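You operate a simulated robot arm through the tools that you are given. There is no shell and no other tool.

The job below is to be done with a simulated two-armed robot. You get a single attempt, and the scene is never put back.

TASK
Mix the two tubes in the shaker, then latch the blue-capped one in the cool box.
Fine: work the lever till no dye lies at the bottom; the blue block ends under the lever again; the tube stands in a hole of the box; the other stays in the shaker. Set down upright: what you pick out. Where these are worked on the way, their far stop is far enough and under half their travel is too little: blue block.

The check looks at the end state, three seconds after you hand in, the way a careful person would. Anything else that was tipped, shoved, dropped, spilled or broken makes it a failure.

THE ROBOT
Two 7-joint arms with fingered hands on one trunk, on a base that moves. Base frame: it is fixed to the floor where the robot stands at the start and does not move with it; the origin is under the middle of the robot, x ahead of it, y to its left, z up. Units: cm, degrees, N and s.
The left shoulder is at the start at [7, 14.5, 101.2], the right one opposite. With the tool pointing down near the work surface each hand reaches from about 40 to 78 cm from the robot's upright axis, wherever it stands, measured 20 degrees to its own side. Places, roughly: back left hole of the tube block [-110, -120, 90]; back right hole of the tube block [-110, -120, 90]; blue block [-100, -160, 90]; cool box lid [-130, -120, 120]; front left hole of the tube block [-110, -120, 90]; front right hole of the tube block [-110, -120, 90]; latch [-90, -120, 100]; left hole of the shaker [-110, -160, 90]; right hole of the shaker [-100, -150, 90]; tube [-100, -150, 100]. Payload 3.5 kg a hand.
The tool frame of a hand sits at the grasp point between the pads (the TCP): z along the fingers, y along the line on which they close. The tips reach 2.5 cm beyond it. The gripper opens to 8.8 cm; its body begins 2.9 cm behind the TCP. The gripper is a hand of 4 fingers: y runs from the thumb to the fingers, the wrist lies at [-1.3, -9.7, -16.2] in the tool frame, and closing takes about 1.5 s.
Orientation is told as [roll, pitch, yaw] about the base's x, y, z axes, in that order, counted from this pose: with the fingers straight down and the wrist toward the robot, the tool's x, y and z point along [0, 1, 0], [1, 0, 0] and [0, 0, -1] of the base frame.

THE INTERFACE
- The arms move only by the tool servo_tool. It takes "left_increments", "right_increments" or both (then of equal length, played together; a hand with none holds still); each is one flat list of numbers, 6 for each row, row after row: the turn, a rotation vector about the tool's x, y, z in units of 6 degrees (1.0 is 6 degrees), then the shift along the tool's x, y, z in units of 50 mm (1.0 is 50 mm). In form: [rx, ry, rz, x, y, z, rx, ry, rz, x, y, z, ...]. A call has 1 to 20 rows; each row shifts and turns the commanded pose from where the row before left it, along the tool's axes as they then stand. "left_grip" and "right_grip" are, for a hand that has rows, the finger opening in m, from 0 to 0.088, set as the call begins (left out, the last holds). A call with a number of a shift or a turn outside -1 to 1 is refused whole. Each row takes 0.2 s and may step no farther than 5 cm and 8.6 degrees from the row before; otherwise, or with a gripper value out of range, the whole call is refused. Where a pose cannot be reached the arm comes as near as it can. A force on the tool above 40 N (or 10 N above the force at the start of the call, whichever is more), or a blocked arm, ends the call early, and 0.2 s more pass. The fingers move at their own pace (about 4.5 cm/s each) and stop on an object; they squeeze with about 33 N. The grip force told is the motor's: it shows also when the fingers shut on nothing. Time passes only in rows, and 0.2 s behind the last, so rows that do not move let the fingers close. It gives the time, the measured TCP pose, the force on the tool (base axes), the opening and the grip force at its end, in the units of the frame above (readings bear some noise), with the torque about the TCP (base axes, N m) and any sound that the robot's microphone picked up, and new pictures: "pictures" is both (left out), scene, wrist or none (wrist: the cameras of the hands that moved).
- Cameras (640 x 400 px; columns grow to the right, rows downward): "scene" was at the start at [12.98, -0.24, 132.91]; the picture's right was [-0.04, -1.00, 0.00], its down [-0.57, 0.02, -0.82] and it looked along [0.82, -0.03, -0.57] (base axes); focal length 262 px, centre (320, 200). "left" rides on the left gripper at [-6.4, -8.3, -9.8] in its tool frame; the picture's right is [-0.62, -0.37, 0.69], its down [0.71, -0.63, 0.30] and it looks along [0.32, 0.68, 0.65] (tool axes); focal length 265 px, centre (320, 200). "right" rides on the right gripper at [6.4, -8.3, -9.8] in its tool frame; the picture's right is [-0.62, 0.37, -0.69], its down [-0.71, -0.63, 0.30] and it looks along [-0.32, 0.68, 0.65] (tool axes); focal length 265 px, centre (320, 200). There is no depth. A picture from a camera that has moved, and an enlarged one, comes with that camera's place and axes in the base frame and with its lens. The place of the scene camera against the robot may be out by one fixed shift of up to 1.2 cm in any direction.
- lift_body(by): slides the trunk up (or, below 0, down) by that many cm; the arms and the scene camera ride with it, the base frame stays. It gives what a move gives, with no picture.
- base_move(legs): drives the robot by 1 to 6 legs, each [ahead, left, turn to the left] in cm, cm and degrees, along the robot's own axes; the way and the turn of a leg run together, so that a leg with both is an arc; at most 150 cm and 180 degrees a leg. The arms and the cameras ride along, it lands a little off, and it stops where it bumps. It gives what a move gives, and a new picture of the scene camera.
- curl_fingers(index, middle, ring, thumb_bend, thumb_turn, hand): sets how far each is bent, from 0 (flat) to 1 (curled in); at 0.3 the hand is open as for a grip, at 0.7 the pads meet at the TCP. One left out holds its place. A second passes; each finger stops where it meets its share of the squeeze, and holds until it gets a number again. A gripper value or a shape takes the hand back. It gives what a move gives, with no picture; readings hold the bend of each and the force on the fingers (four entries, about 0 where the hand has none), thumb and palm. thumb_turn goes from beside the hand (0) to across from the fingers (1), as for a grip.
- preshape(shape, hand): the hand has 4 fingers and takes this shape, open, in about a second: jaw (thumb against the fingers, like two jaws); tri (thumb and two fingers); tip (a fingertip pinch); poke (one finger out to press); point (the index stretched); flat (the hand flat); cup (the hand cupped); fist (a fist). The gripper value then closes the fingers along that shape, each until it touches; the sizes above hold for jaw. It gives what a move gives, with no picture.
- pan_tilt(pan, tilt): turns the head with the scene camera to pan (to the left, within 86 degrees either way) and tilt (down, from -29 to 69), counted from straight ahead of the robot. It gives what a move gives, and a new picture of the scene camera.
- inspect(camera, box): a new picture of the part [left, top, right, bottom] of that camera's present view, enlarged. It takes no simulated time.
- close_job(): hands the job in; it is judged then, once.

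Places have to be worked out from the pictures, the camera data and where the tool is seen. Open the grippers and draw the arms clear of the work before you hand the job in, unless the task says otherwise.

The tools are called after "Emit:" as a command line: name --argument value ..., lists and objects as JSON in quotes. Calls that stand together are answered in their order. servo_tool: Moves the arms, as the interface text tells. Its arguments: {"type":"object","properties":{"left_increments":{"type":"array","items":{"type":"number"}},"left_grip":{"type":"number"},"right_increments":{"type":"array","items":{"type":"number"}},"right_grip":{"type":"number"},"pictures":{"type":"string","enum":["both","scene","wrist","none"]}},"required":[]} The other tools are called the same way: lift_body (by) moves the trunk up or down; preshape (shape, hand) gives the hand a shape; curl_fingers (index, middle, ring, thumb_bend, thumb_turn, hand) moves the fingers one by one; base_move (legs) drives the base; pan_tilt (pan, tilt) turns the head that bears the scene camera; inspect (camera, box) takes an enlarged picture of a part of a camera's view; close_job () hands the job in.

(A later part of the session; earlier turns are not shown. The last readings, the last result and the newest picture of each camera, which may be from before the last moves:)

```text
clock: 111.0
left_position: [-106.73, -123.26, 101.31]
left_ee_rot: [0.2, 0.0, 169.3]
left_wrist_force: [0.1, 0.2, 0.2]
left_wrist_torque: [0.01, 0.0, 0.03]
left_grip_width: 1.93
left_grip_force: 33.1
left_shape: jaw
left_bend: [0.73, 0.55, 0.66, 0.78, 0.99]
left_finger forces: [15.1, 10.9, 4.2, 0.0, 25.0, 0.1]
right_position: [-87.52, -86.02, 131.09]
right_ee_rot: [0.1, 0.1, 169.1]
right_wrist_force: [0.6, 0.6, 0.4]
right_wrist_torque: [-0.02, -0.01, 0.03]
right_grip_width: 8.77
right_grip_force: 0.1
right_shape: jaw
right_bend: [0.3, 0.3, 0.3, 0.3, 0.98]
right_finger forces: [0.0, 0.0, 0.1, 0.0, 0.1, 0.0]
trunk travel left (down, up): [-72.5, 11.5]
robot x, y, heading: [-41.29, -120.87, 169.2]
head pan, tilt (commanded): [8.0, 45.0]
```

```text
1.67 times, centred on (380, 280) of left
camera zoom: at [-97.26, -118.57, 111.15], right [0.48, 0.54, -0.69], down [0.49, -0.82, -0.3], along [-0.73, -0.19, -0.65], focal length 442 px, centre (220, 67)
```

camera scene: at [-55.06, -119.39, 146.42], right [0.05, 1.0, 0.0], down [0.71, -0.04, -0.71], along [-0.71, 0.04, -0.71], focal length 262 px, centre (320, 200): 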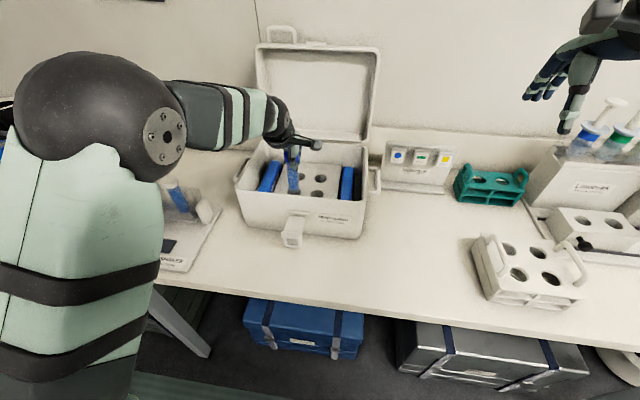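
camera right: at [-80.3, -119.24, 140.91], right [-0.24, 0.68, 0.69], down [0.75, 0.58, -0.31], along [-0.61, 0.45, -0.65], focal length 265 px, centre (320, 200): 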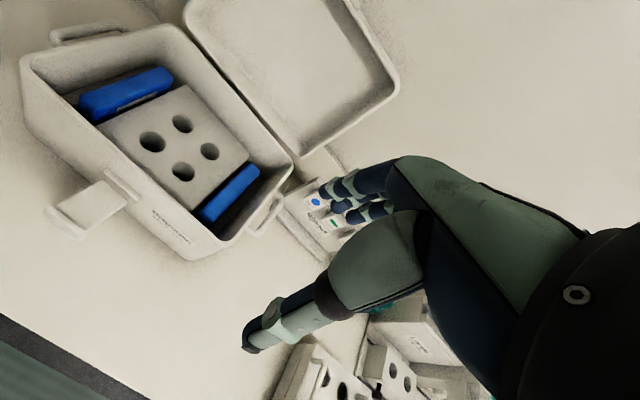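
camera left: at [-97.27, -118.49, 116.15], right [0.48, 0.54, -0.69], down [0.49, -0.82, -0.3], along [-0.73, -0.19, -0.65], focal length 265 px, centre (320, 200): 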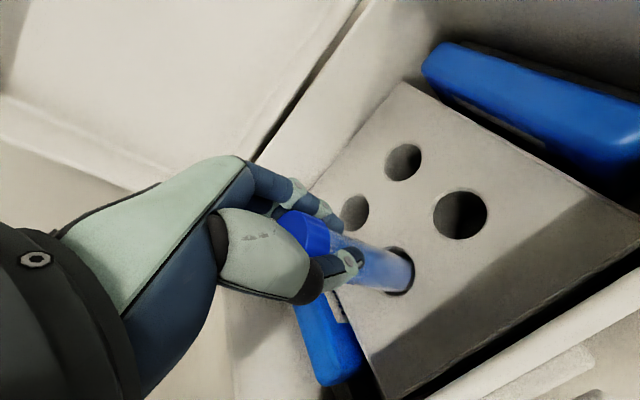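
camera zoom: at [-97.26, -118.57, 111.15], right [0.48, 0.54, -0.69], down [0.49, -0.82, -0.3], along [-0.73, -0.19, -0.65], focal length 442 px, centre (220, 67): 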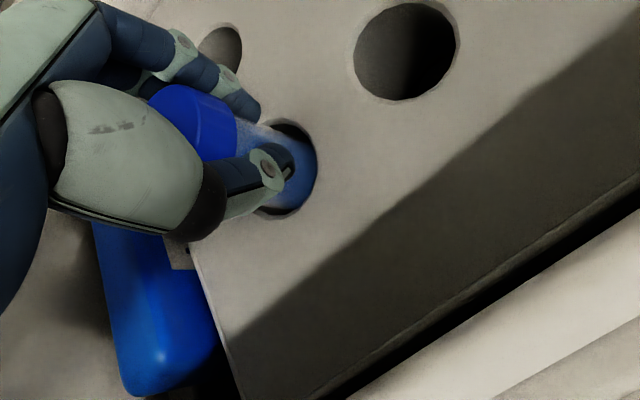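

Emit:
servo_tool --left_increments '[0, 0, 0, 0, 0, 0.06, 0, 0, 0, 0, 0, 0.06]' --pictures "none"

Emit:
inspect --camera "left" --box '[230, 160, 430, 320]'

Emit:
inspect --camera "scene" --box '[240, 120, 360, 220]'

```text
clock: 111.7
left_position: [-106.49, -123.28, 101.2]
left_ee_rot: [0.3, -0.4, 169.3]
left_wrist_force: [1.7, 0.3, 15.4]
left_wrist_torque: [-0.03, 0.07, -0.04]
left_grip_width: 2.0
left_grip_force: 32.8
left_shape: jaw
left_bend: [0.74, 0.55, 0.72, 0.78, 0.99]
left_finger forces: [15.9, 11.3, 4.8, 0.0, 27.6, 0.0]
right_position: [-87.17, -85.95, 131.29]
right_ee_rot: [0.1, -0.1, 169.0]
right_wrist_force: [-0.8, 0.5, 0.4]
right_wrist_torque: [0.01, 0.04, 0.03]
right_grip_width: 8.74
right_grip_force: 0.1
right_shape: jaw
right_bend: [0.3, 0.3, 0.3, 0.3, 0.98]
right_finger forces: [0.0, 0.0, 0.1, 0.1, 0.0, 0.0]
trunk travel left (down, up): [-72.5, 11.5]
robot x, y, heading: [-41.21, -120.63, 168.9]
head pan, tilt (commanded): [8.0, 45.0]
```

```text
2.50 times, centred on (330, 240) of left
camera zoom: at [-97.1, -118.52, 110.91], right [0.47, 0.54, -0.7], down [0.48, -0.82, -0.31], along [-0.74, -0.19, -0.65], focal length 664 px, centre (295, 100)
```

zoom: 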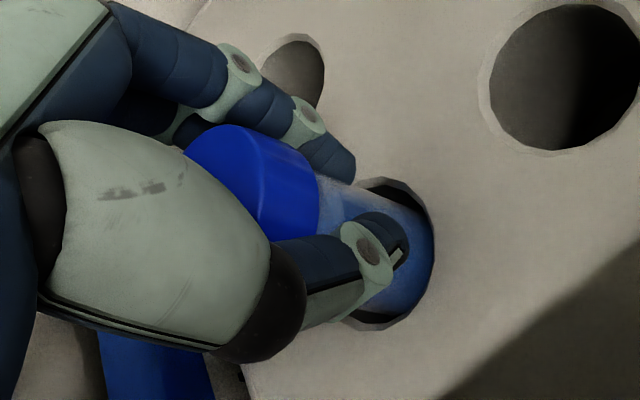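

```text
4.00 times, centred on (300, 170) of scene
camera zoom: at [-54.63, -119.38, 146.48], right [0.05, 1.0, 0.0], down [0.7, -0.04, -0.71], along [-0.71, 0.04, -0.71], focal length 1046 px, centre (400, 320)
```

zoom: 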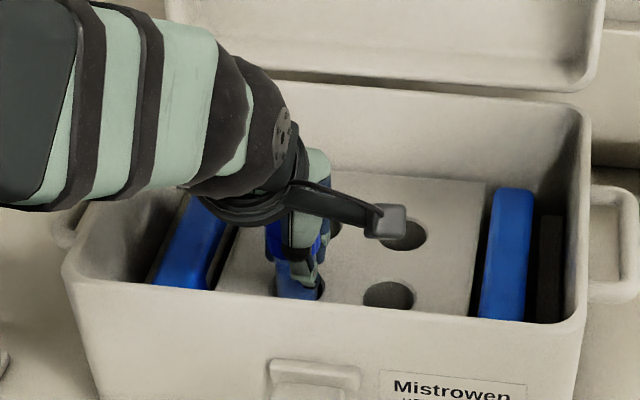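

Contact at 15 N: the tube bottom or a fingertip has met the block. I ease off 2 mm and open the jaw to release the tube in the hole.

Emit:
servo_tool --left_increments '[0, 0, 0, 0, 0, -0.05, 0, 0, 0, 0, 0, 0]' --pictures "none"

Emit:
servo_tool --left_increments '[0, 0, 0, 0, 0, 0, 0, 0, 0, 0, 0, 0, 0, 0, 0, 0, 0, 0, 0, 0, 0, 0, 0, 0, 0, 0, 0, 0, 0, 0]' --left_grip 0.05 --pictures "both"

Emit:
inspect --camera "left" --box '[230, 160, 480, 360]'

```text
clock: 112.2
left_position: [-106.51, -123.21, 101.03]
left_ee_rot: [0.2, -0.2, 169.2]
left_wrist_force: [0.7, -0.9, 11.4]
left_wrist_torque: [0.0, 0.1, -0.02]
left_grip_width: 2.02
left_grip_force: 32.6
left_shape: jaw
left_bend: [0.74, 0.55, 0.72, 0.78, 0.99]
left_finger forces: [16.0, 11.6, 4.9, 0.0, 27.0, 0.1]
right_position: [-87.17, -85.89, 131.18]
right_ee_rot: [0.0, -0.1, 169.1]
right_wrist_force: [-0.2, 0.4, -0.5]
right_wrist_torque: [-0.01, 0.01, 0.01]
right_grip_width: 8.74
right_grip_force: 0.0
right_shape: jaw
right_bend: [0.3, 0.3, 0.3, 0.3, 0.98]
right_finger forces: [0.0, 0.0, 0.2, 0.0, 0.1, 0.0]
trunk travel left (down, up): [-72.5, 11.5]
robot x, y, heading: [-41.03, -120.75, 169.1]
head pan, tilt (commanded): [8.0, 45.0]
```

```text
clock: 113.5
left_position: [-106.64, -123.21, 100.83]
left_ee_rot: [0.2, 0.1, 169.2]
left_wrist_force: [-0.2, 0.3, 0.7]
left_wrist_torque: [0.0, -0.04, 0.0]
left_grip_width: 4.94
left_grip_force: 0.2
left_shape: jaw
left_bend: [0.74, 0.42, 0.38, 0.66, 1.0]
left_finger forces: [0.1, 0.1, 0.1, 0.0, 0.0, 0.2]
right_position: [-87.46, -85.99, 131.09]
right_ee_rot: [0.0, -0.1, 169.1]
right_wrist_force: [-0.3, 0.5, -0.2]
right_wrist_torque: [-0.01, 0.0, -0.04]
right_grip_width: 8.76
right_grip_force: 0.0
right_shape: jaw
right_bend: [0.3, 0.3, 0.3, 0.3, 0.98]
right_finger forces: [0.0, 0.0, 0.0, 0.0, 0.0, 0.1]
trunk travel left (down, up): [-72.5, 11.5]
robot x, y, heading: [-40.93, -120.69, 169.0]
head pan, tilt (commanded): [8.0, 45.0]
camera scene: at [-55.05, -119.39, 146.42], right [0.05, 1.0, 0.0], down [0.71, -0.04, -0.71], along [-0.71, 0.04, -0.71], focal length 262 px, centre (320, 200)
camera left: at [-97.31, -118.52, 110.8], right [0.48, 0.54, -0.69], down [0.49, -0.82, -0.3], along [-0.73, -0.19, -0.65], focal length 265 px, centre (320, 200)
```

scene: 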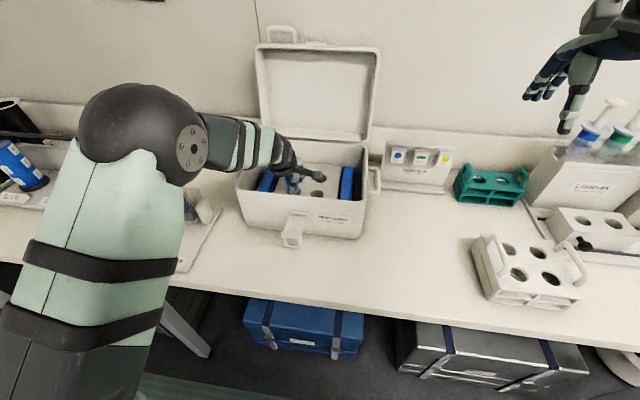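
left: 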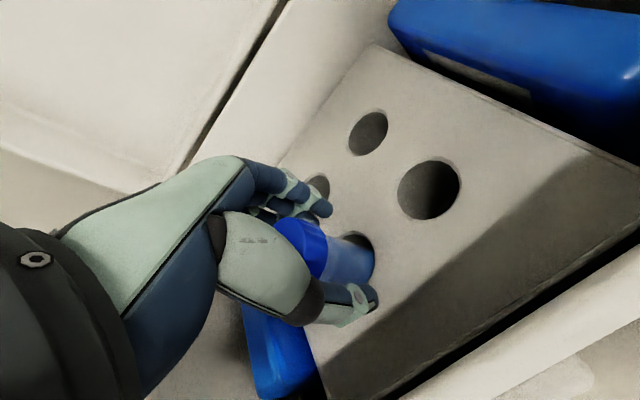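

```text
2.00 times, centred on (355, 260) of left
camera zoom: at [-97.31, -118.52, 110.8], right [0.48, 0.54, -0.69], down [0.49, -0.82, -0.3], along [-0.73, -0.19, -0.65], focal length 531 px, centre (250, 80)
```

zoom: 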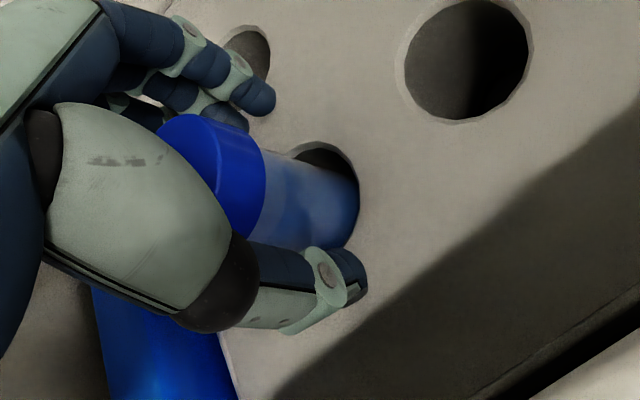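

The tube is released and stands in the hole. I open fully, then rise straight up.

Emit:
servo_tool --left_increments '[0, 0, 0, 0, 0, 0, 0, 0, 0, 0, 0, 0, 0, 0, 0, 0, 0, 0, 0, 0, 0, 0, 0, 0, 0, 0, 0, 0, 0, 0, 0, 0, 0, 0, 0, 0]' --left_grip 0.088 --pictures "wrist"

Emit:
inspect --camera "left" --box '[230, 160, 480, 360]'

```text
clock: 114.8
left_position: [-106.71, -123.25, 100.98]
left_ee_rot: [0.3, 0.2, 169.2]
left_wrist_force: [0.1, 0.3, 0.2]
left_wrist_torque: [-0.01, 0.01, 0.02]
left_grip_width: 8.74
left_grip_force: 0.1
left_shape: jaw
left_bend: [0.3, 0.3, 0.3, 0.3, 0.98]
left_finger forces: [0.0, 0.0, 0.0, 0.1, 0.0, 0.1]
right_position: [-87.44, -85.97, 131.01]
right_ee_rot: [0.0, 0.0, 169.1]
right_wrist_force: [-0.2, 0.8, 0.0]
right_wrist_torque: [0.02, 0.03, 0.02]
right_grip_width: 8.75
right_grip_force: 0.1
right_shape: jaw
right_bend: [0.3, 0.3, 0.3, 0.3, 0.98]
right_finger forces: [0.0, 0.1, 0.1, 0.0, 0.0, 0.0]
trunk travel left (down, up): [-72.5, 11.5]
robot x, y, heading: [-41.4, -121.26, 169.3]
head pan, tilt (commanded): [8.0, 45.0]
camera left: at [-97.29, -118.52, 110.82], right [0.48, 0.54, -0.69], down [0.49, -0.82, -0.3], along [-0.73, -0.19, -0.65], focal length 265 px, centre (320, 200)
```

left: 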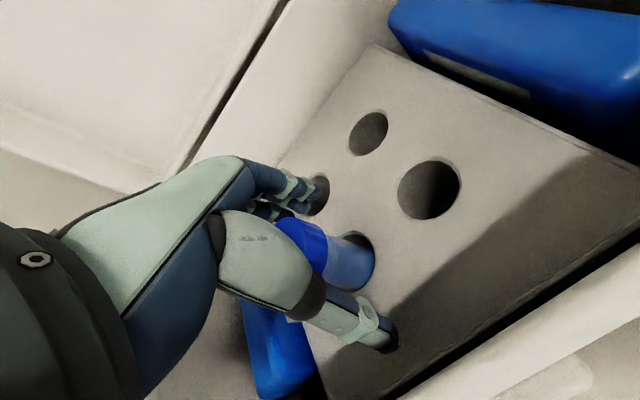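

```text
2.00 times, centred on (355, 260) of left
camera zoom: at [-97.29, -118.52, 110.82], right [0.48, 0.54, -0.69], down [0.49, -0.82, -0.3], along [-0.73, -0.19, -0.65], focal length 531 px, centre (250, 80)
```

zoom: 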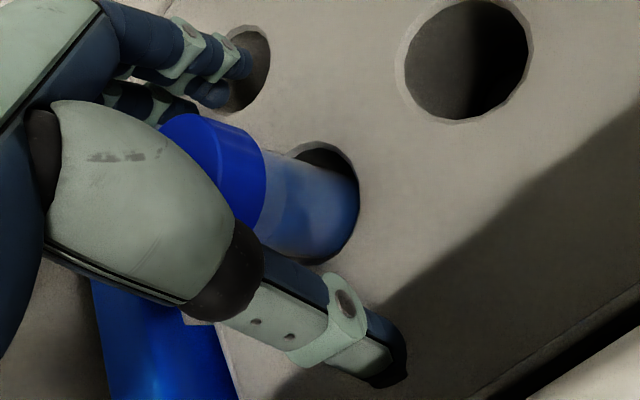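

Fingers are clear of the tube on both sides. I rise straight up by ~20 cm.

Emit:
servo_tool --left_increments '[0, 0, 0, 0, 0, -0.3, 0, 0, 0, 0, 0, -0.5, 0, 0, 0, 0, 0, -0.7, 0, 0, 0, 0, 0, -0.8, 0, 0, 0, 0, 0, -0.8, 0, 0, 0, 0, 0, -0.8]' --pictures "both"

Emit:
inspect --camera "left" --box '[330, 160, 630, 400]'

Emit:
inspect --camera "scene" --box '[200, 20, 400, 260]'

```text
clock: 116.2
left_position: [-106.59, -123.25, 120.79]
left_ee_rot: [0.2, -0.1, 169.3]
left_wrist_force: [-0.5, 0.6, -0.8]
left_wrist_torque: [0.02, 0.02, -0.01]
left_grip_width: 8.76
left_grip_force: 0.0
left_shape: jaw
left_bend: [0.3, 0.3, 0.3, 0.3, 0.98]
left_finger forces: [0.0, 0.0, 0.1, 0.0, 0.0, 0.0]
right_position: [-87.44, -85.96, 131.14]
right_ee_rot: [0.1, -0.1, 169.1]
right_wrist_force: [-0.2, -0.3, -0.1]
right_wrist_torque: [-0.01, 0.0, 0.01]
right_grip_width: 8.76
right_grip_force: 0.1
right_shape: jaw
right_bend: [0.3, 0.3, 0.3, 0.3, 0.98]
right_finger forces: [0.0, 0.0, 0.1, 0.1, 0.1, 0.0]
trunk travel left (down, up): [-72.5, 11.5]
robot x, y, heading: [-41.65, -121.31, 169.3]
head pan, tilt (commanded): [8.0, 45.0]
camera scene: at [-54.97, -119.39, 146.42], right [0.05, 1.0, 0.0], down [0.71, -0.04, -0.71], along [-0.71, 0.04, -0.71], focal length 262 px, centre (320, 200)
camera left: at [-97.27, -118.54, 130.53], right [0.48, 0.54, -0.69], down [0.49, -0.82, -0.3], along [-0.73, -0.19, -0.65], focal length 265 px, centre (320, 200)
```

scene: 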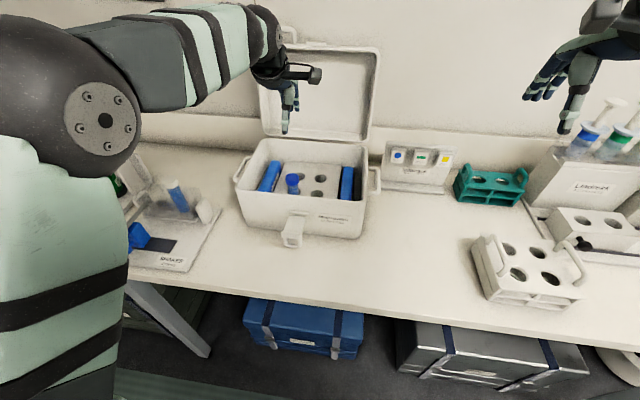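
left: 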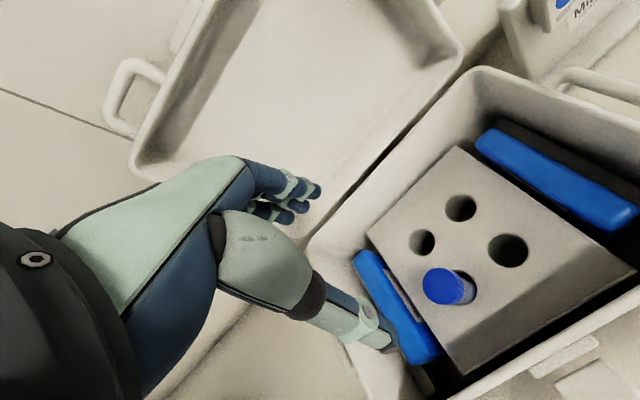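

```text
1.67 times, centred on (480, 280) of left
camera zoom: at [-97.27, -118.54, 130.53], right [0.48, 0.54, -0.69], down [0.49, -0.82, -0.3], along [-0.73, -0.19, -0.65], focal length 442 px, centre (53, 67)
```

zoom: 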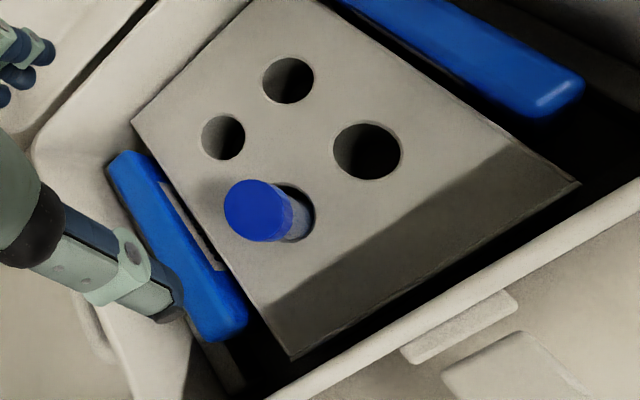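

```text
1.67 times, centred on (300, 140) of scene
camera zoom: at [-54.97, -119.39, 146.42], right [0.05, 1.0, 0.0], down [0.71, -0.04, -0.71], along [-0.71, 0.04, -0.71], focal length 436 px, centre (353, 300)
```

zoom: 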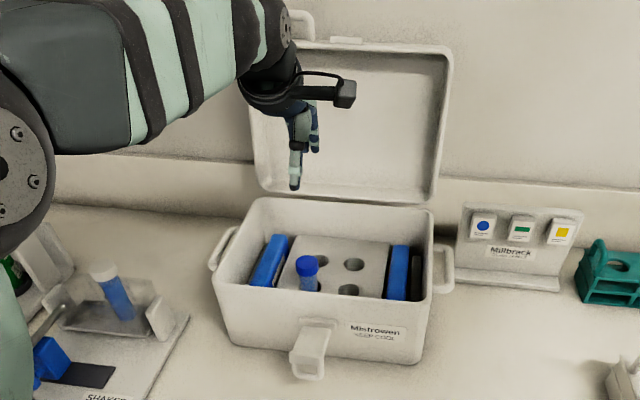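

The tube stands upright in the front-left hole. Now the lid: I draw the left hand back and look at the lid with its handle and at the latch.

Emit:
servo_tool --left_increments '[0, 0, 0, 0.4, -0.8, -0.2, 0, 0, 0, 0.4, -0.8, -0.2, 0, 0, 0, 0.4, -0.6, 0]' --pictures "none"

Emit:
pan_tilt --pan 5 --tilt 30

Emit:
inspect --camera "scene" --box '[220, 60, 400, 200]'

Emit:
inspect --camera "scene" --box '[230, 180, 400, 320]'

```text
clock: 117.0
left_position: [-96.91, -131.39, 122.55]
left_ee_rot: [0.0, 0.0, 169.3]
left_wrist_force: [0.3, -0.7, -0.7]
left_wrist_torque: [0.03, 0.0, 0.02]
left_grip_width: 8.78
left_grip_force: 0.0
left_shape: jaw
left_bend: [0.3, 0.3, 0.3, 0.3, 0.98]
left_finger forces: [0.0, 0.0, 0.0, 0.1, 0.1, 0.0]
right_position: [-87.51, -86.17, 131.07]
right_ee_rot: [-0.1, 0.0, 169.2]
right_wrist_force: [0.1, 0.7, 0.2]
right_wrist_torque: [-0.04, 0.01, 0.02]
right_grip_width: 8.78
right_grip_force: 0.1
right_shape: jaw
right_bend: [0.3, 0.3, 0.3, 0.3, 0.98]
right_finger forces: [0.0, 0.0, 0.0, 0.0, 0.0, 0.1]
trunk travel left (down, up): [-72.5, 11.5]
robot x, y, heading: [-41.48, -120.57, 169.0]
head pan, tilt (commanded): [8.0, 45.0]
```

```text
clock: 117.8
left_position: [-96.97, -131.29, 122.5]
left_ee_rot: [0.1, 0.0, 169.3]
left_wrist_force: [0.4, -0.6, -0.6]
left_wrist_torque: [0.02, -0.02, -0.02]
left_grip_width: 8.76
left_grip_force: 0.0
left_shape: jaw
left_bend: [0.3, 0.3, 0.3, 0.3, 0.98]
left_finger forces: [0.0, 0.0, 0.0, 0.0, 0.0, 0.0]
right_position: [-87.42, -86.04, 131.18]
right_ee_rot: [0.1, 0.0, 169.1]
right_wrist_force: [-0.7, 0.0, -0.4]
right_wrist_torque: [0.02, 0.03, 0.02]
right_grip_width: 8.78
right_grip_force: 0.1
right_shape: jaw
right_bend: [0.3, 0.3, 0.3, 0.3, 0.98]
right_finger forces: [0.0, 0.0, 0.0, 0.1, 0.0, 0.1]
trunk travel left (down, up): [-72.5, 11.5]
robot x, y, heading: [-40.88, -120.76, 169.2]
head pan, tilt (commanded): [5.0, 30.0]
camera scene: at [-55.94, -118.91, 148.67], right [0.1, 0.99, 0.0], down [0.5, -0.05, -0.87], along [-0.86, 0.09, -0.5], focal length 262 px, centre (320, 200)
```

scene: 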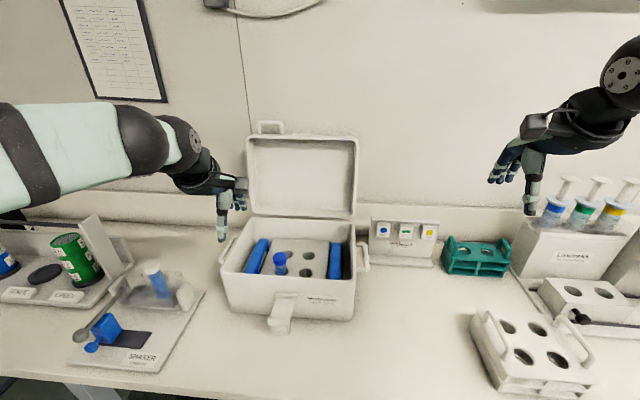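

```text
2.86 times, centred on (310, 130) of scene
camera zoom: at [-55.94, -118.91, 148.67], right [0.1, 0.99, 0.0], down [0.5, -0.05, -0.87], along [-0.86, 0.09, -0.5], focal length 748 px, centre (349, 400)
```

zoom: 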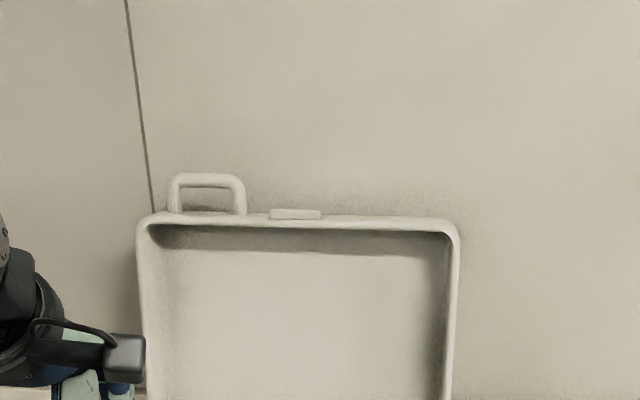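

```text
2.86 times, centred on (315, 250) of scene
camera zoom: at [-55.94, -118.91, 148.67], right [0.1, 0.99, 0.0], down [0.5, -0.05, -0.87], along [-0.86, 0.09, -0.5], focal length 748 px, centre (334, 57)
```

zoom: 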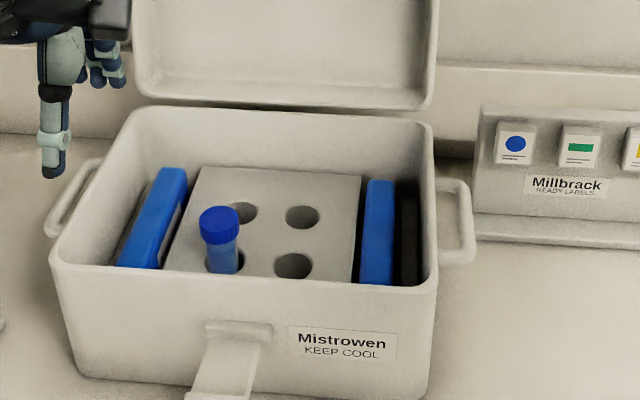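

The lid stands almost upright, with a U-handle (bar ≈3.2 cm above the lid edge) left of centre, near (-127,-125,131). I drive 8 cm forward, and tilt the left hand to get a level look at the handle.

Emit:
base_move --legs '[[8, 0, 0]]'

Emit:
servo_tool --left_increments '[-1, 0, 0, 0, 0, -0.3, -1, 0, 0, 0, 0, -0.3, -1, 0, 0, 0, 0, -0.3, -1, 0, 0, 0, 0, -0.3, -1, 0, 0, 0, 0, -0.2]' --pictures "both"

```text
clock: 118.9
left_position: [-104.3, -129.63, 122.6]
left_ee_rot: [0.2, -0.2, 169.2]
left_wrist_force: [-0.2, 0.5, 0.3]
left_wrist_torque: [0.02, 0.01, 0.02]
left_grip_width: 8.77
left_grip_force: 0.1
left_shape: jaw
left_bend: [0.3, 0.3, 0.3, 0.3, 0.98]
left_finger forces: [0.1, 0.1, 0.1, 0.0, 0.0, 0.1]
right_position: [-94.63, -84.59, 131.37]
right_ee_rot: [0.1, -0.4, 169.0]
right_wrist_force: [-0.3, 0.9, 0.1]
right_wrist_torque: [-0.02, 0.0, -0.03]
right_grip_width: 8.78
right_grip_force: 0.0
right_shape: jaw
right_bend: [0.3, 0.3, 0.3, 0.3, 0.98]
right_finger forces: [0.0, 0.1, 0.1, 0.0, 0.0, 0.1]
trunk travel left (down, up): [-72.5, 11.5]
robot x, y, heading: [-49.09, -118.99, 169.2]
head pan, tilt (commanded): [5.0, 30.0]
camera scene: at [-63.17, -117.48, 148.74], right [0.1, 0.99, 0.0], down [0.49, -0.05, -0.87], along [-0.86, 0.09, -0.5], focal length 262 px, centre (320, 200)
```

scene: 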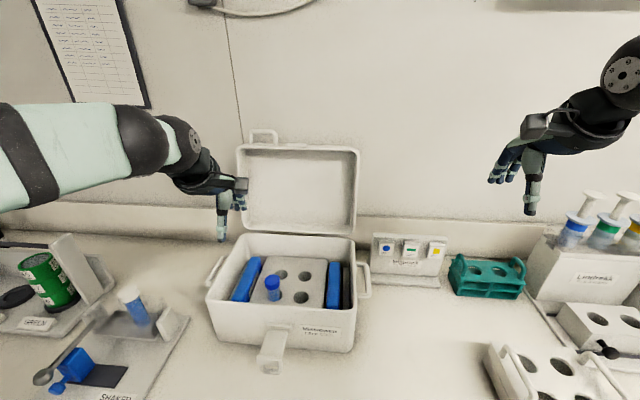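

```text
clock: 120.1
left_position: [-103.51, -129.9, 129.38]
left_ee_rot: [0.2, -30.2, 169.3]
left_wrist_force: [0.0, 0.1, 0.5]
left_wrist_torque: [-0.02, 0.02, 0.0]
left_grip_width: 8.77
left_grip_force: 0.0
left_shape: jaw
left_bend: [0.3, 0.3, 0.3, 0.3, 0.98]
left_finger forces: [0.0, 0.0, 0.0, 0.0, 0.1, 0.0]
right_position: [-95.15, -84.53, 131.17]
right_ee_rot: [0.1, 0.0, 169.0]
right_wrist_force: [0.3, 0.5, -0.2]
right_wrist_torque: [0.0, -0.01, 0.0]
right_grip_width: 8.76
right_grip_force: 0.1
right_shape: jaw
right_bend: [0.3, 0.3, 0.3, 0.3, 0.98]
right_finger forces: [0.1, 0.1, 0.0, 0.0, 0.1, 0.0]
trunk travel left (down, up): [-72.5, 11.5]
robot x, y, heading: [-49.01, -119.52, 169.2]
head pan, tilt (commanded): [5.0, 30.0]
camera scene: at [-63.61, -117.46, 148.7], right [0.1, 0.99, 0.0], down [0.5, -0.05, -0.87], along [-0.86, 0.09, -0.5], focal length 262 px, centre (320, 200)
camera left: at [-90.23, -125.92, 133.7], right [0.09, 0.61, -0.79], down [0.25, -0.78, -0.58], along [-0.96, -0.15, -0.22], focal length 265 px, centre (320, 200)
```

scene: 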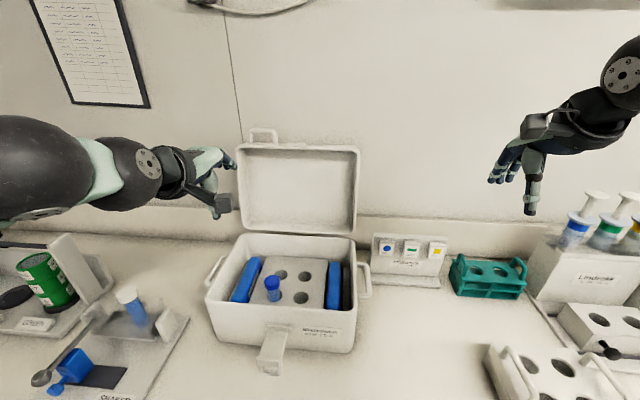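
left: 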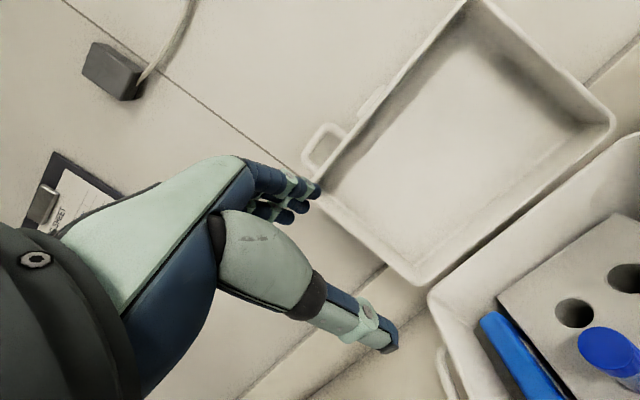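

Emit:
inspect --camera "left" --box '[280, 60, 440, 220]'

Emit:
inspect --camera "scene" --box '[190, 110, 370, 250]'

```text
2.50 times, centred on (360, 140) of left
camera zoom: at [-90.23, -125.92, 133.7], right [0.09, 0.61, -0.79], down [0.25, -0.78, -0.58], along [-0.96, -0.15, -0.22], focal length 664 px, centre (220, 350)
```

zoom: 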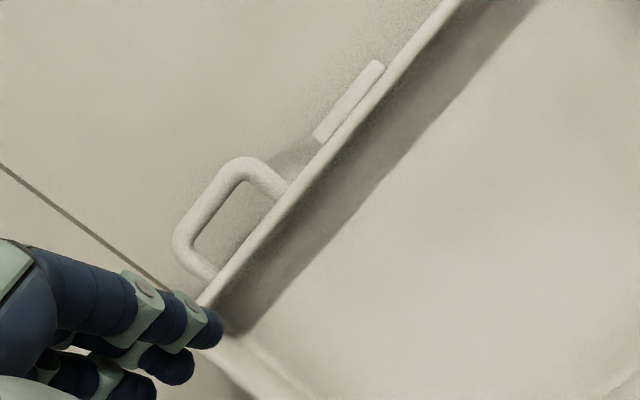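

```text
2.86 times, centred on (280, 180) of scene
camera zoom: at [-63.61, -117.46, 148.7], right [0.1, 0.99, 0.0], down [0.5, -0.05, -0.87], along [-0.86, 0.09, -0.5], focal length 748 px, centre (434, 257)
```

zoom: 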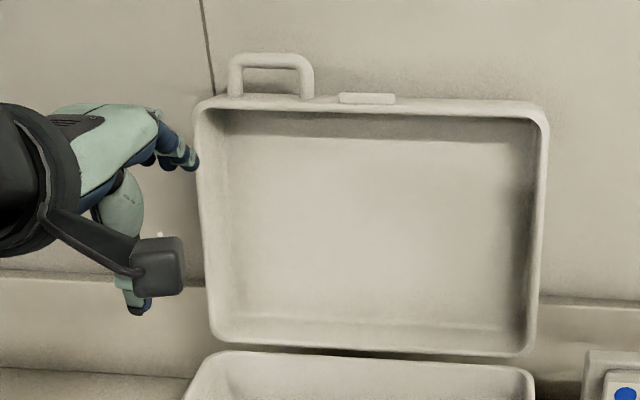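

From both cameras the handle bar is ≈ (-128.5,-125.3,130.8); the hinge is at z≈103, ~28 cm below it. I raise the trunk to the top and take the thumb-and-two-fingers shape for gripping the bar.

Emit:
lift_body --by 11

Emit:
preshape --shape "tri" --hand "left"

Emit:
servo_tool --left_increments '[1, 0, 0, 0, 0, 0, 0.6, 0, 0, 0, 0, 0]' --pictures "both"

```text
clock: 121.5
left_position: [-103.49, -129.83, 140.29]
left_ee_rot: [0.1, -30.0, 169.2]
left_wrist_force: [0.4, -0.3, 0.1]
left_wrist_torque: [-0.01, 0.0, -0.01]
left_grip_width: 8.77
left_grip_force: 0.1
left_shape: jaw
left_bend: [0.3, 0.3, 0.3, 0.3, 0.98]
left_finger forces: [0.1, 0.0, 0.0, 0.0, 0.0, 0.1]
right_position: [-95.26, -84.41, 142.15]
right_ee_rot: [0.1, -0.1, 169.0]
right_wrist_force: [0.0, -0.4, -0.5]
right_wrist_torque: [-0.02, 0.04, -0.01]
right_grip_width: 8.75
right_grip_force: 0.2
right_shape: jaw
right_bend: [0.3, 0.3, 0.3, 0.3, 0.98]
right_finger forces: [0.0, 0.0, 0.0, 0.1, 0.0, 0.0]
trunk travel left (down, up): [-83.5, 0.5]
robot x, y, heading: [-49.0, -119.1, 169.1]
head pan, tilt (commanded): [5.0, 30.0]
```

```text
clock: 122.4
left_position: [-103.44, -129.81, 140.32]
left_ee_rot: [0.2, -30.1, 169.2]
left_wrist_force: [0.2, 0.1, 0.4]
left_wrist_torque: [0.01, -0.04, -0.02]
left_grip_width: 8.76
left_grip_force: 0.0
left_shape: tri
left_bend: [0.3, 0.3, 0.99, 0.3, 0.98]
left_finger forces: [0.0, 0.1, 0.1, 0.0, 0.1, 0.0]
right_position: [-95.13, -84.55, 142.06]
right_ee_rot: [0.0, -0.1, 169.0]
right_wrist_force: [-0.3, -0.7, 0.3]
right_wrist_torque: [-0.01, -0.02, -0.03]
right_grip_width: 8.78
right_grip_force: 0.1
right_shape: jaw
right_bend: [0.3, 0.3, 0.3, 0.3, 0.98]
right_finger forces: [0.0, 0.0, 0.0, 0.0, 0.0, 0.0]
trunk travel left (down, up): [-83.5, 0.5]
robot x, y, heading: [-49.27, -118.9, 169.3]
head pan, tilt (commanded): [5.0, 30.0]
```

```text
clock: 123.0
left_position: [-103.37, -129.77, 140.18]
left_ee_rot: [0.2, -20.3, 169.2]
left_wrist_force: [0.1, 0.0, -0.5]
left_wrist_torque: [0.0, -0.03, -0.03]
left_grip_width: 8.75
left_grip_force: 0.0
left_shape: tri
left_bend: [0.3, 0.3, 0.99, 0.3, 0.98]
left_finger forces: [0.0, 0.0, 0.0, 0.0, 0.0, 0.1]
right_position: [-95.21, -84.38, 142.1]
right_ee_rot: [0.0, -0.1, 169.0]
right_wrist_force: [0.5, 0.9, -0.3]
right_wrist_torque: [-0.01, 0.01, -0.03]
right_grip_width: 8.74
right_grip_force: 0.0
right_shape: jaw
right_bend: [0.3, 0.3, 0.3, 0.3, 0.98]
right_finger forces: [0.0, 0.1, 0.1, 0.0, 0.1, 0.1]
trunk travel left (down, up): [-83.5, 0.5]
robot x, y, heading: [-48.74, -119.41, 169.2]
head pan, tilt (commanded): [5.0, 30.0]
camera scene: at [-63.72, -117.27, 159.68], right [0.1, 0.99, 0.0], down [0.5, -0.05, -0.87], along [-0.86, 0.09, -0.5], focal length 262 px, centre (320, 200)
camera left: at [-91.21, -125.55, 146.58], right [0.22, 0.59, -0.78], down [0.34, -0.79, -0.5], along [-0.91, -0.16, -0.38], focal length 265 px, centre (320, 200)
```

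scene: 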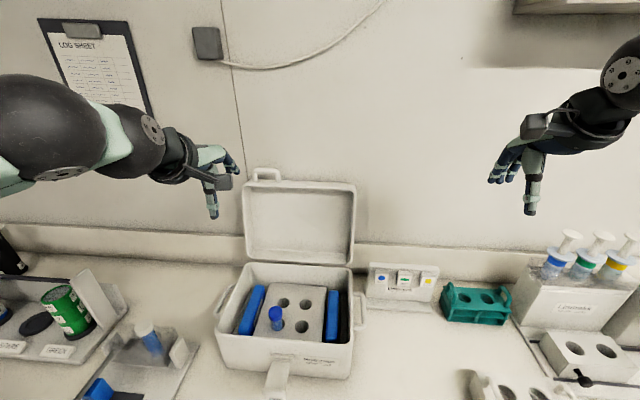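
left: 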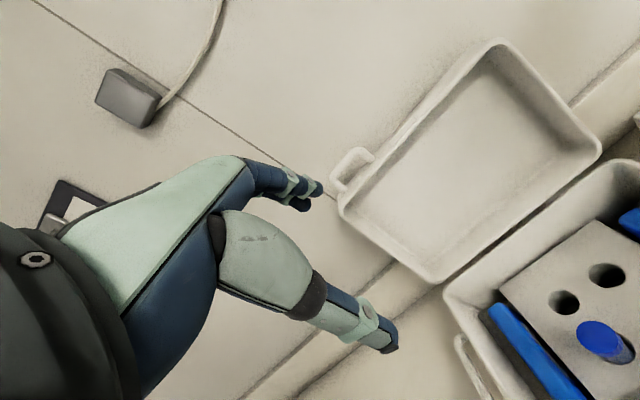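

Emit:
inspect --camera "left" --box '[300, 110, 440, 240]'

Emit:
inspect --camera "scene" --box '[200, 140, 370, 280]'

```text
3.08 times, centred on (370, 175) of left
camera zoom: at [-91.21, -125.55, 146.58], right [0.22, 0.59, -0.78], down [0.34, -0.79, -0.5], along [-0.91, -0.16, -0.38], focal length 817 px, centre (166, 277)
```

zoom: 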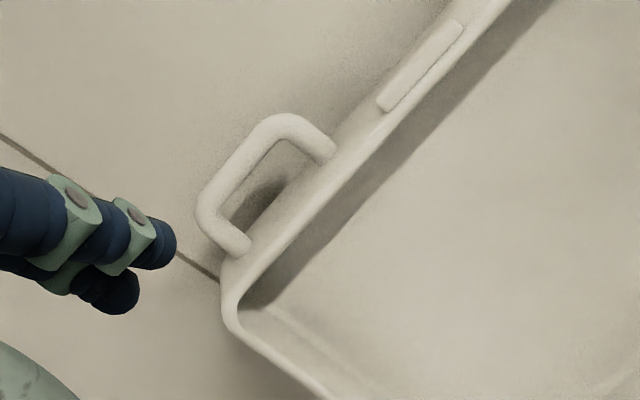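

```text
2.86 times, centred on (285, 210) of scene
camera zoom: at [-63.72, -117.27, 159.68], right [0.1, 0.99, 0.0], down [0.5, -0.05, -0.87], along [-0.86, 0.09, -0.5], focal length 748 px, centre (420, 171)
```

zoom: 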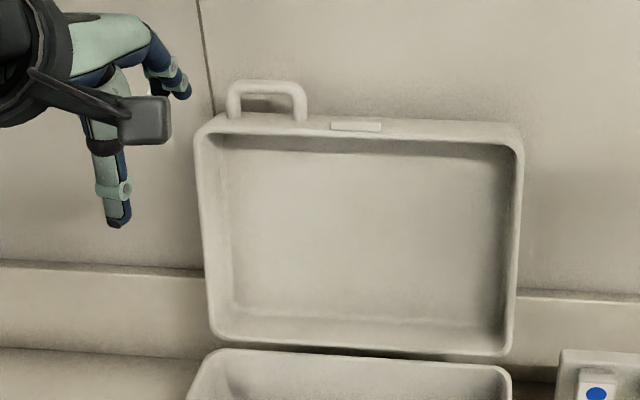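

Wrist stereo and scene stereo agree: bar ≈ (-130.7,-125.3,130.5), hinge near z≈103. I approach to just above/in front of the bar with a 4 cm opening and pitch -26°.

Emit:
servo_tool --left_increments '[-1, 0, 0, 0, 0, 0, 0, 0, 0, 0.008, 0.586, 0.471, 0, 0, 0, 0.008, 0.586, 0.471, 0, 0, 0, 0.008, 0.586, 0.471, 0, 0, 0, 0.008, 0.586, 0.471, 0, 0, 0, 0.008, 0.586, 0.471]' --left_grip 0.04 --pictures "both"

Emit:
inspect --camera "left" --box '[220, 150, 470, 350]'

Emit:
inspect --camera "scene" --box '[180, 120, 370, 280]'

```text
clock: 124.4
left_position: [-121.93, -126.37, 136.11]
left_ee_rot: [0.2, -26.4, 169.1]
left_wrist_force: [0.6, -0.3, -0.2]
left_wrist_torque: [0.02, -0.02, 0.01]
left_grip_width: 4.06
left_grip_force: 0.0
left_shape: tri
left_bend: [0.74, 0.46, 0.99, 0.71, 1.0]
left_finger forces: [0.0, 0.0, 0.1, 0.0, 0.0, 0.0]
right_position: [-95.44, -84.2, 141.99]
right_ee_rot: [0.2, 0.0, 169.0]
right_wrist_force: [0.2, -0.2, -0.2]
right_wrist_torque: [0.0, 0.01, -0.01]
right_grip_width: 8.76
right_grip_force: 0.1
right_shape: jaw
right_bend: [0.3, 0.3, 0.3, 0.3, 0.98]
right_finger forces: [0.0, 0.1, 0.1, 0.1, 0.0, 0.1]
trunk travel left (down, up): [-83.5, 0.5]
robot x, y, heading: [-49.18, -119.37, 169.2]
head pan, tilt (commanded): [5.0, 30.0]
camera scene: at [-64.05, -117.17, 159.65], right [0.1, 0.99, 0.0], down [0.5, -0.05, -0.86], along [-0.86, 0.09, -0.5], focal length 262 px, centre (320, 200)
camera left: at [-109.09, -122.24, 141.27], right [0.14, 0.6, -0.79], down [0.29, -0.78, -0.55], along [-0.95, -0.15, -0.28], focal length 265 px, centre (320, 200)
```

scene: 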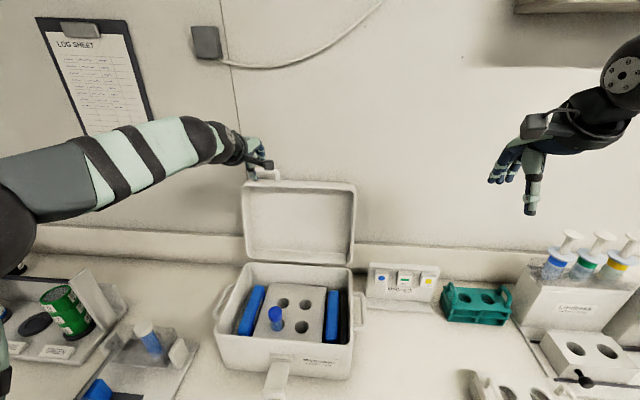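
left: 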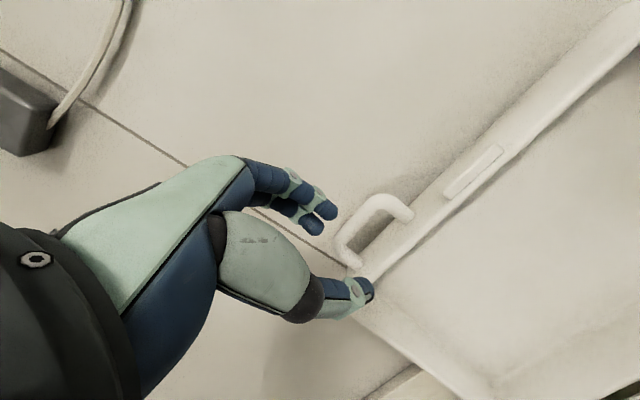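

```text
2.00 times, centred on (345, 250) of left
camera zoom: at [-109.09, -122.24, 141.27], right [0.14, 0.6, -0.79], down [0.29, -0.78, -0.55], along [-0.95, -0.15, -0.28], focal length 531 px, centre (270, 100)
```

zoom: 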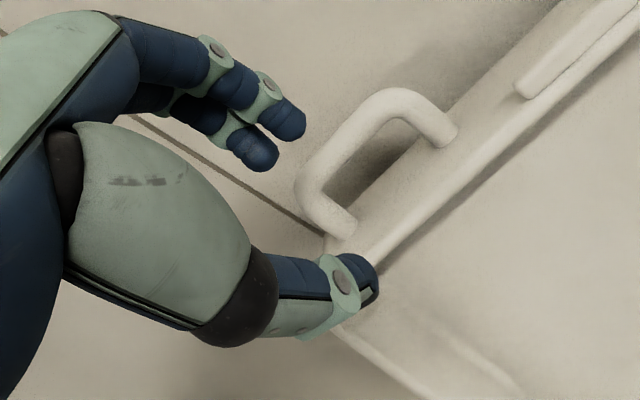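

```text
2.50 times, centred on (275, 200) of scene
camera zoom: at [-64.05, -117.17, 159.65], right [0.1, 0.99, 0.0], down [0.5, -0.05, -0.86], along [-0.86, 0.09, -0.5], focal length 654 px, centre (432, 200)
```

zoom: 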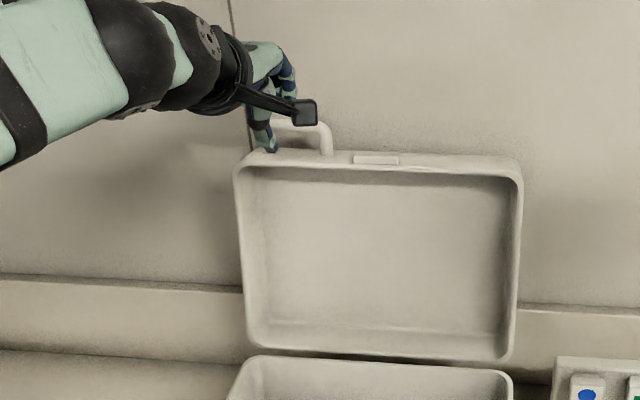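

The bar is at tool ≈ (0.9, 5.6, 8.9). I advance so that it comes to about tool (0.45, 0, 4.5) and look again.

Emit:
servo_tool --left_increments '[0, 0, 0, 0.03, 0.37, 0.29, 0, 0, 0, 0.03, 0.37, 0.3, 0, 0, 0, 0.03, 0.36, 0.3]' --pictures "wrist"

Emit:
inspect --camera "left" --box '[220, 150, 470, 350]'

Emit:
inspect --camera "scene" --box '[200, 120, 370, 260]'

```text
clock: 125.2
left_position: [-128.65, -125.61, 134.68]
left_ee_rot: [0.1, -26.3, 169.1]
left_wrist_force: [-0.6, 0.1, 0.1]
left_wrist_torque: [0.03, -0.01, -0.03]
left_grip_width: 4.03
left_grip_force: 0.0
left_shape: tri
left_bend: [0.74, 0.46, 0.99, 0.71, 1.0]
left_finger forces: [0.0, 0.1, 0.0, 0.0, 0.1, 0.0]
right_position: [-95.35, -84.36, 142.05]
right_ee_rot: [0.1, 0.0, 169.0]
right_wrist_force: [-0.9, -0.2, -0.1]
right_wrist_torque: [-0.02, 0.01, 0.0]
right_grip_width: 8.75
right_grip_force: 0.0
right_shape: jaw
right_bend: [0.3, 0.3, 0.3, 0.3, 0.98]
right_finger forces: [0.1, 0.0, 0.0, 0.1, 0.1, 0.0]
trunk travel left (down, up): [-83.5, 0.5]
robot x, y, heading: [-48.6, -119.32, 169.2]
head pan, tilt (commanded): [5.0, 30.0]
camera left: at [-115.86, -121.6, 139.81], right [0.14, 0.6, -0.79], down [0.29, -0.78, -0.55], along [-0.95, -0.15, -0.28], focal length 265 px, centre (320, 200)
```

left: 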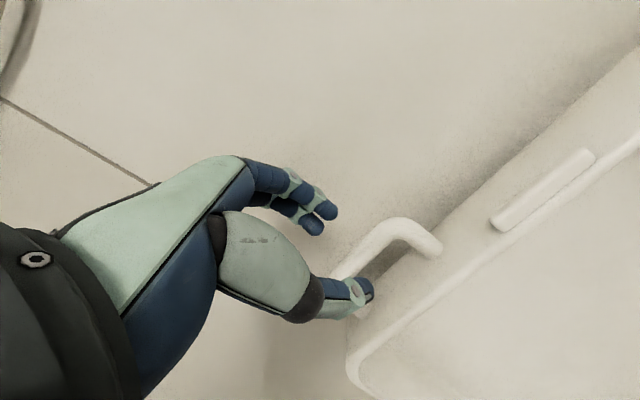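

```text
2.00 times, centred on (345, 250) of left
camera zoom: at [-115.86, -121.6, 139.81], right [0.14, 0.6, -0.79], down [0.29, -0.78, -0.55], along [-0.95, -0.15, -0.28], focal length 531 px, centre (270, 100)
```

zoom: 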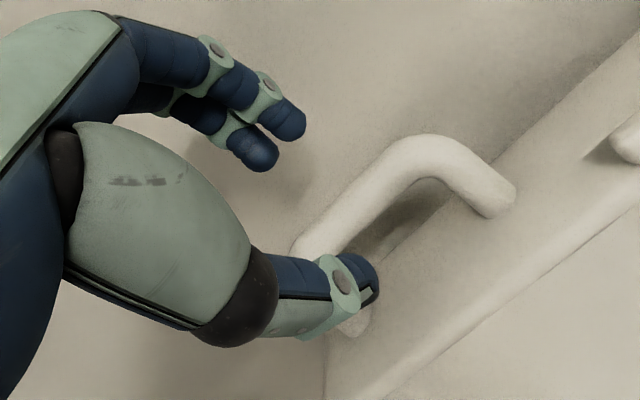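

```text
2.86 times, centred on (285, 190) of scene
camera zoom: at [-63.87, -117.31, 159.67], right [0.1, 0.99, 0.0], down [0.5, -0.05, -0.87], along [-0.86, 0.09, -0.5], focal length 748 px, centre (420, 229)
```

zoom: 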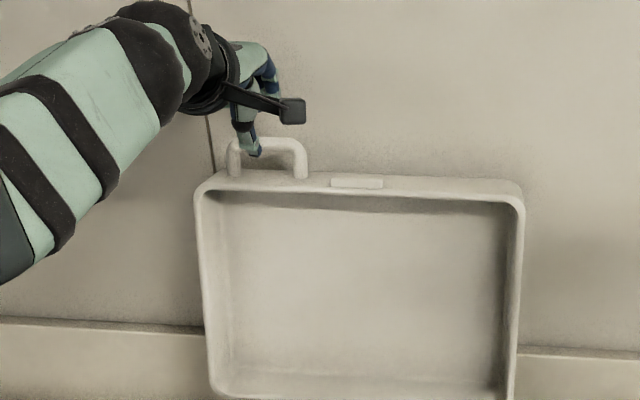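

The bar is now at tool ≈ (0, 0.2, 4.6), just ahead of the open thumb and fingers. I shift 3 mm right and advance 3.2 cm over the bar.

Emit:
servo_tool --left_increments '[0, 0, 0, -0.06, 0.03, 0.2, 0, 0, 0, 0, 0.02, 0.22, 0, 0, 0, 0, 0, 0.22]' --pictures "wrist"

Emit:
inspect --camera "left" --box '[220, 150, 470, 350]'

Emit:
inspect --camera "scene" --box '[200, 120, 370, 260]'

```text
clock: 126.0
left_position: [-130.08, -125.2, 132.05]
left_ee_rot: [0.1, -26.5, 169.2]
left_wrist_force: [-0.2, 0.1, 0.4]
left_wrist_torque: [-0.01, 0.05, 0.0]
left_grip_width: 4.07
left_grip_force: 0.0
left_shape: tri
left_bend: [0.74, 0.46, 0.99, 0.71, 1.0]
left_finger forces: [0.1, 0.0, 0.1, 0.1, 0.1, 0.0]
right_position: [-95.23, -84.36, 142.28]
right_ee_rot: [0.0, -0.1, 169.0]
right_wrist_force: [-0.5, 0.9, 0.1]
right_wrist_torque: [0.03, -0.01, 0.02]
right_grip_width: 8.75
right_grip_force: 0.1
right_shape: jaw
right_bend: [0.3, 0.3, 0.3, 0.3, 0.98]
right_finger forces: [0.0, 0.0, 0.0, 0.0, 0.1, 0.1]
trunk travel left (down, up): [-83.5, 0.5]
robot x, y, heading: [-49.17, -119.18, 169.2]
head pan, tilt (commanded): [5.0, 30.0]
camera left: at [-117.19, -121.12, 137.13], right [0.14, 0.6, -0.79], down [0.29, -0.78, -0.55], along [-0.95, -0.15, -0.28], focal length 265 px, centre (320, 200)
```

left: 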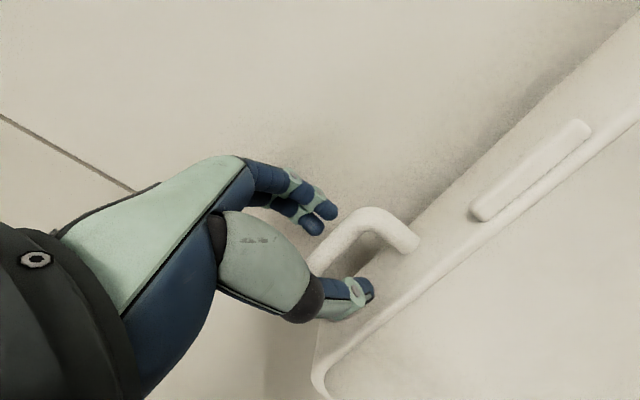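

```text
2.00 times, centred on (345, 250) of left
camera zoom: at [-117.19, -121.12, 137.13], right [0.14, 0.6, -0.79], down [0.29, -0.78, -0.55], along [-0.95, -0.15, -0.28], focal length 531 px, centre (270, 100)
```

zoom: 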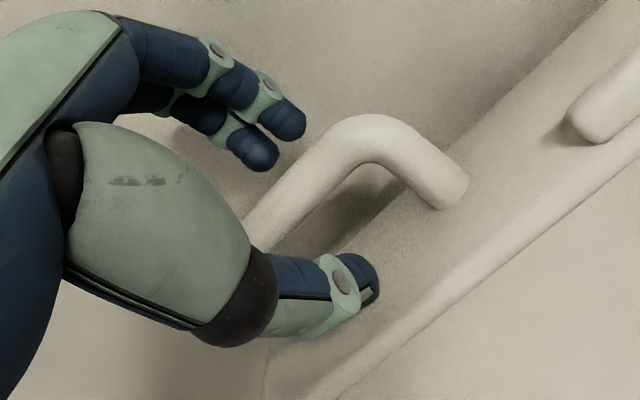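

```text
2.86 times, centred on (285, 190) of scene
camera zoom: at [-63.72, -117.38, 159.68], right [0.1, 0.99, 0.0], down [0.5, -0.05, -0.87], along [-0.86, 0.09, -0.5], focal length 748 px, centre (420, 229)
```

zoom: 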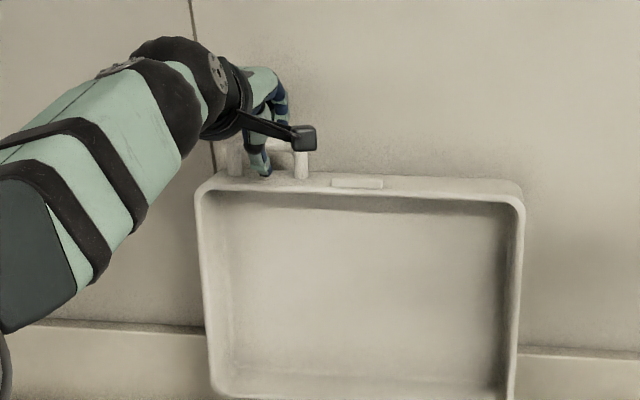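

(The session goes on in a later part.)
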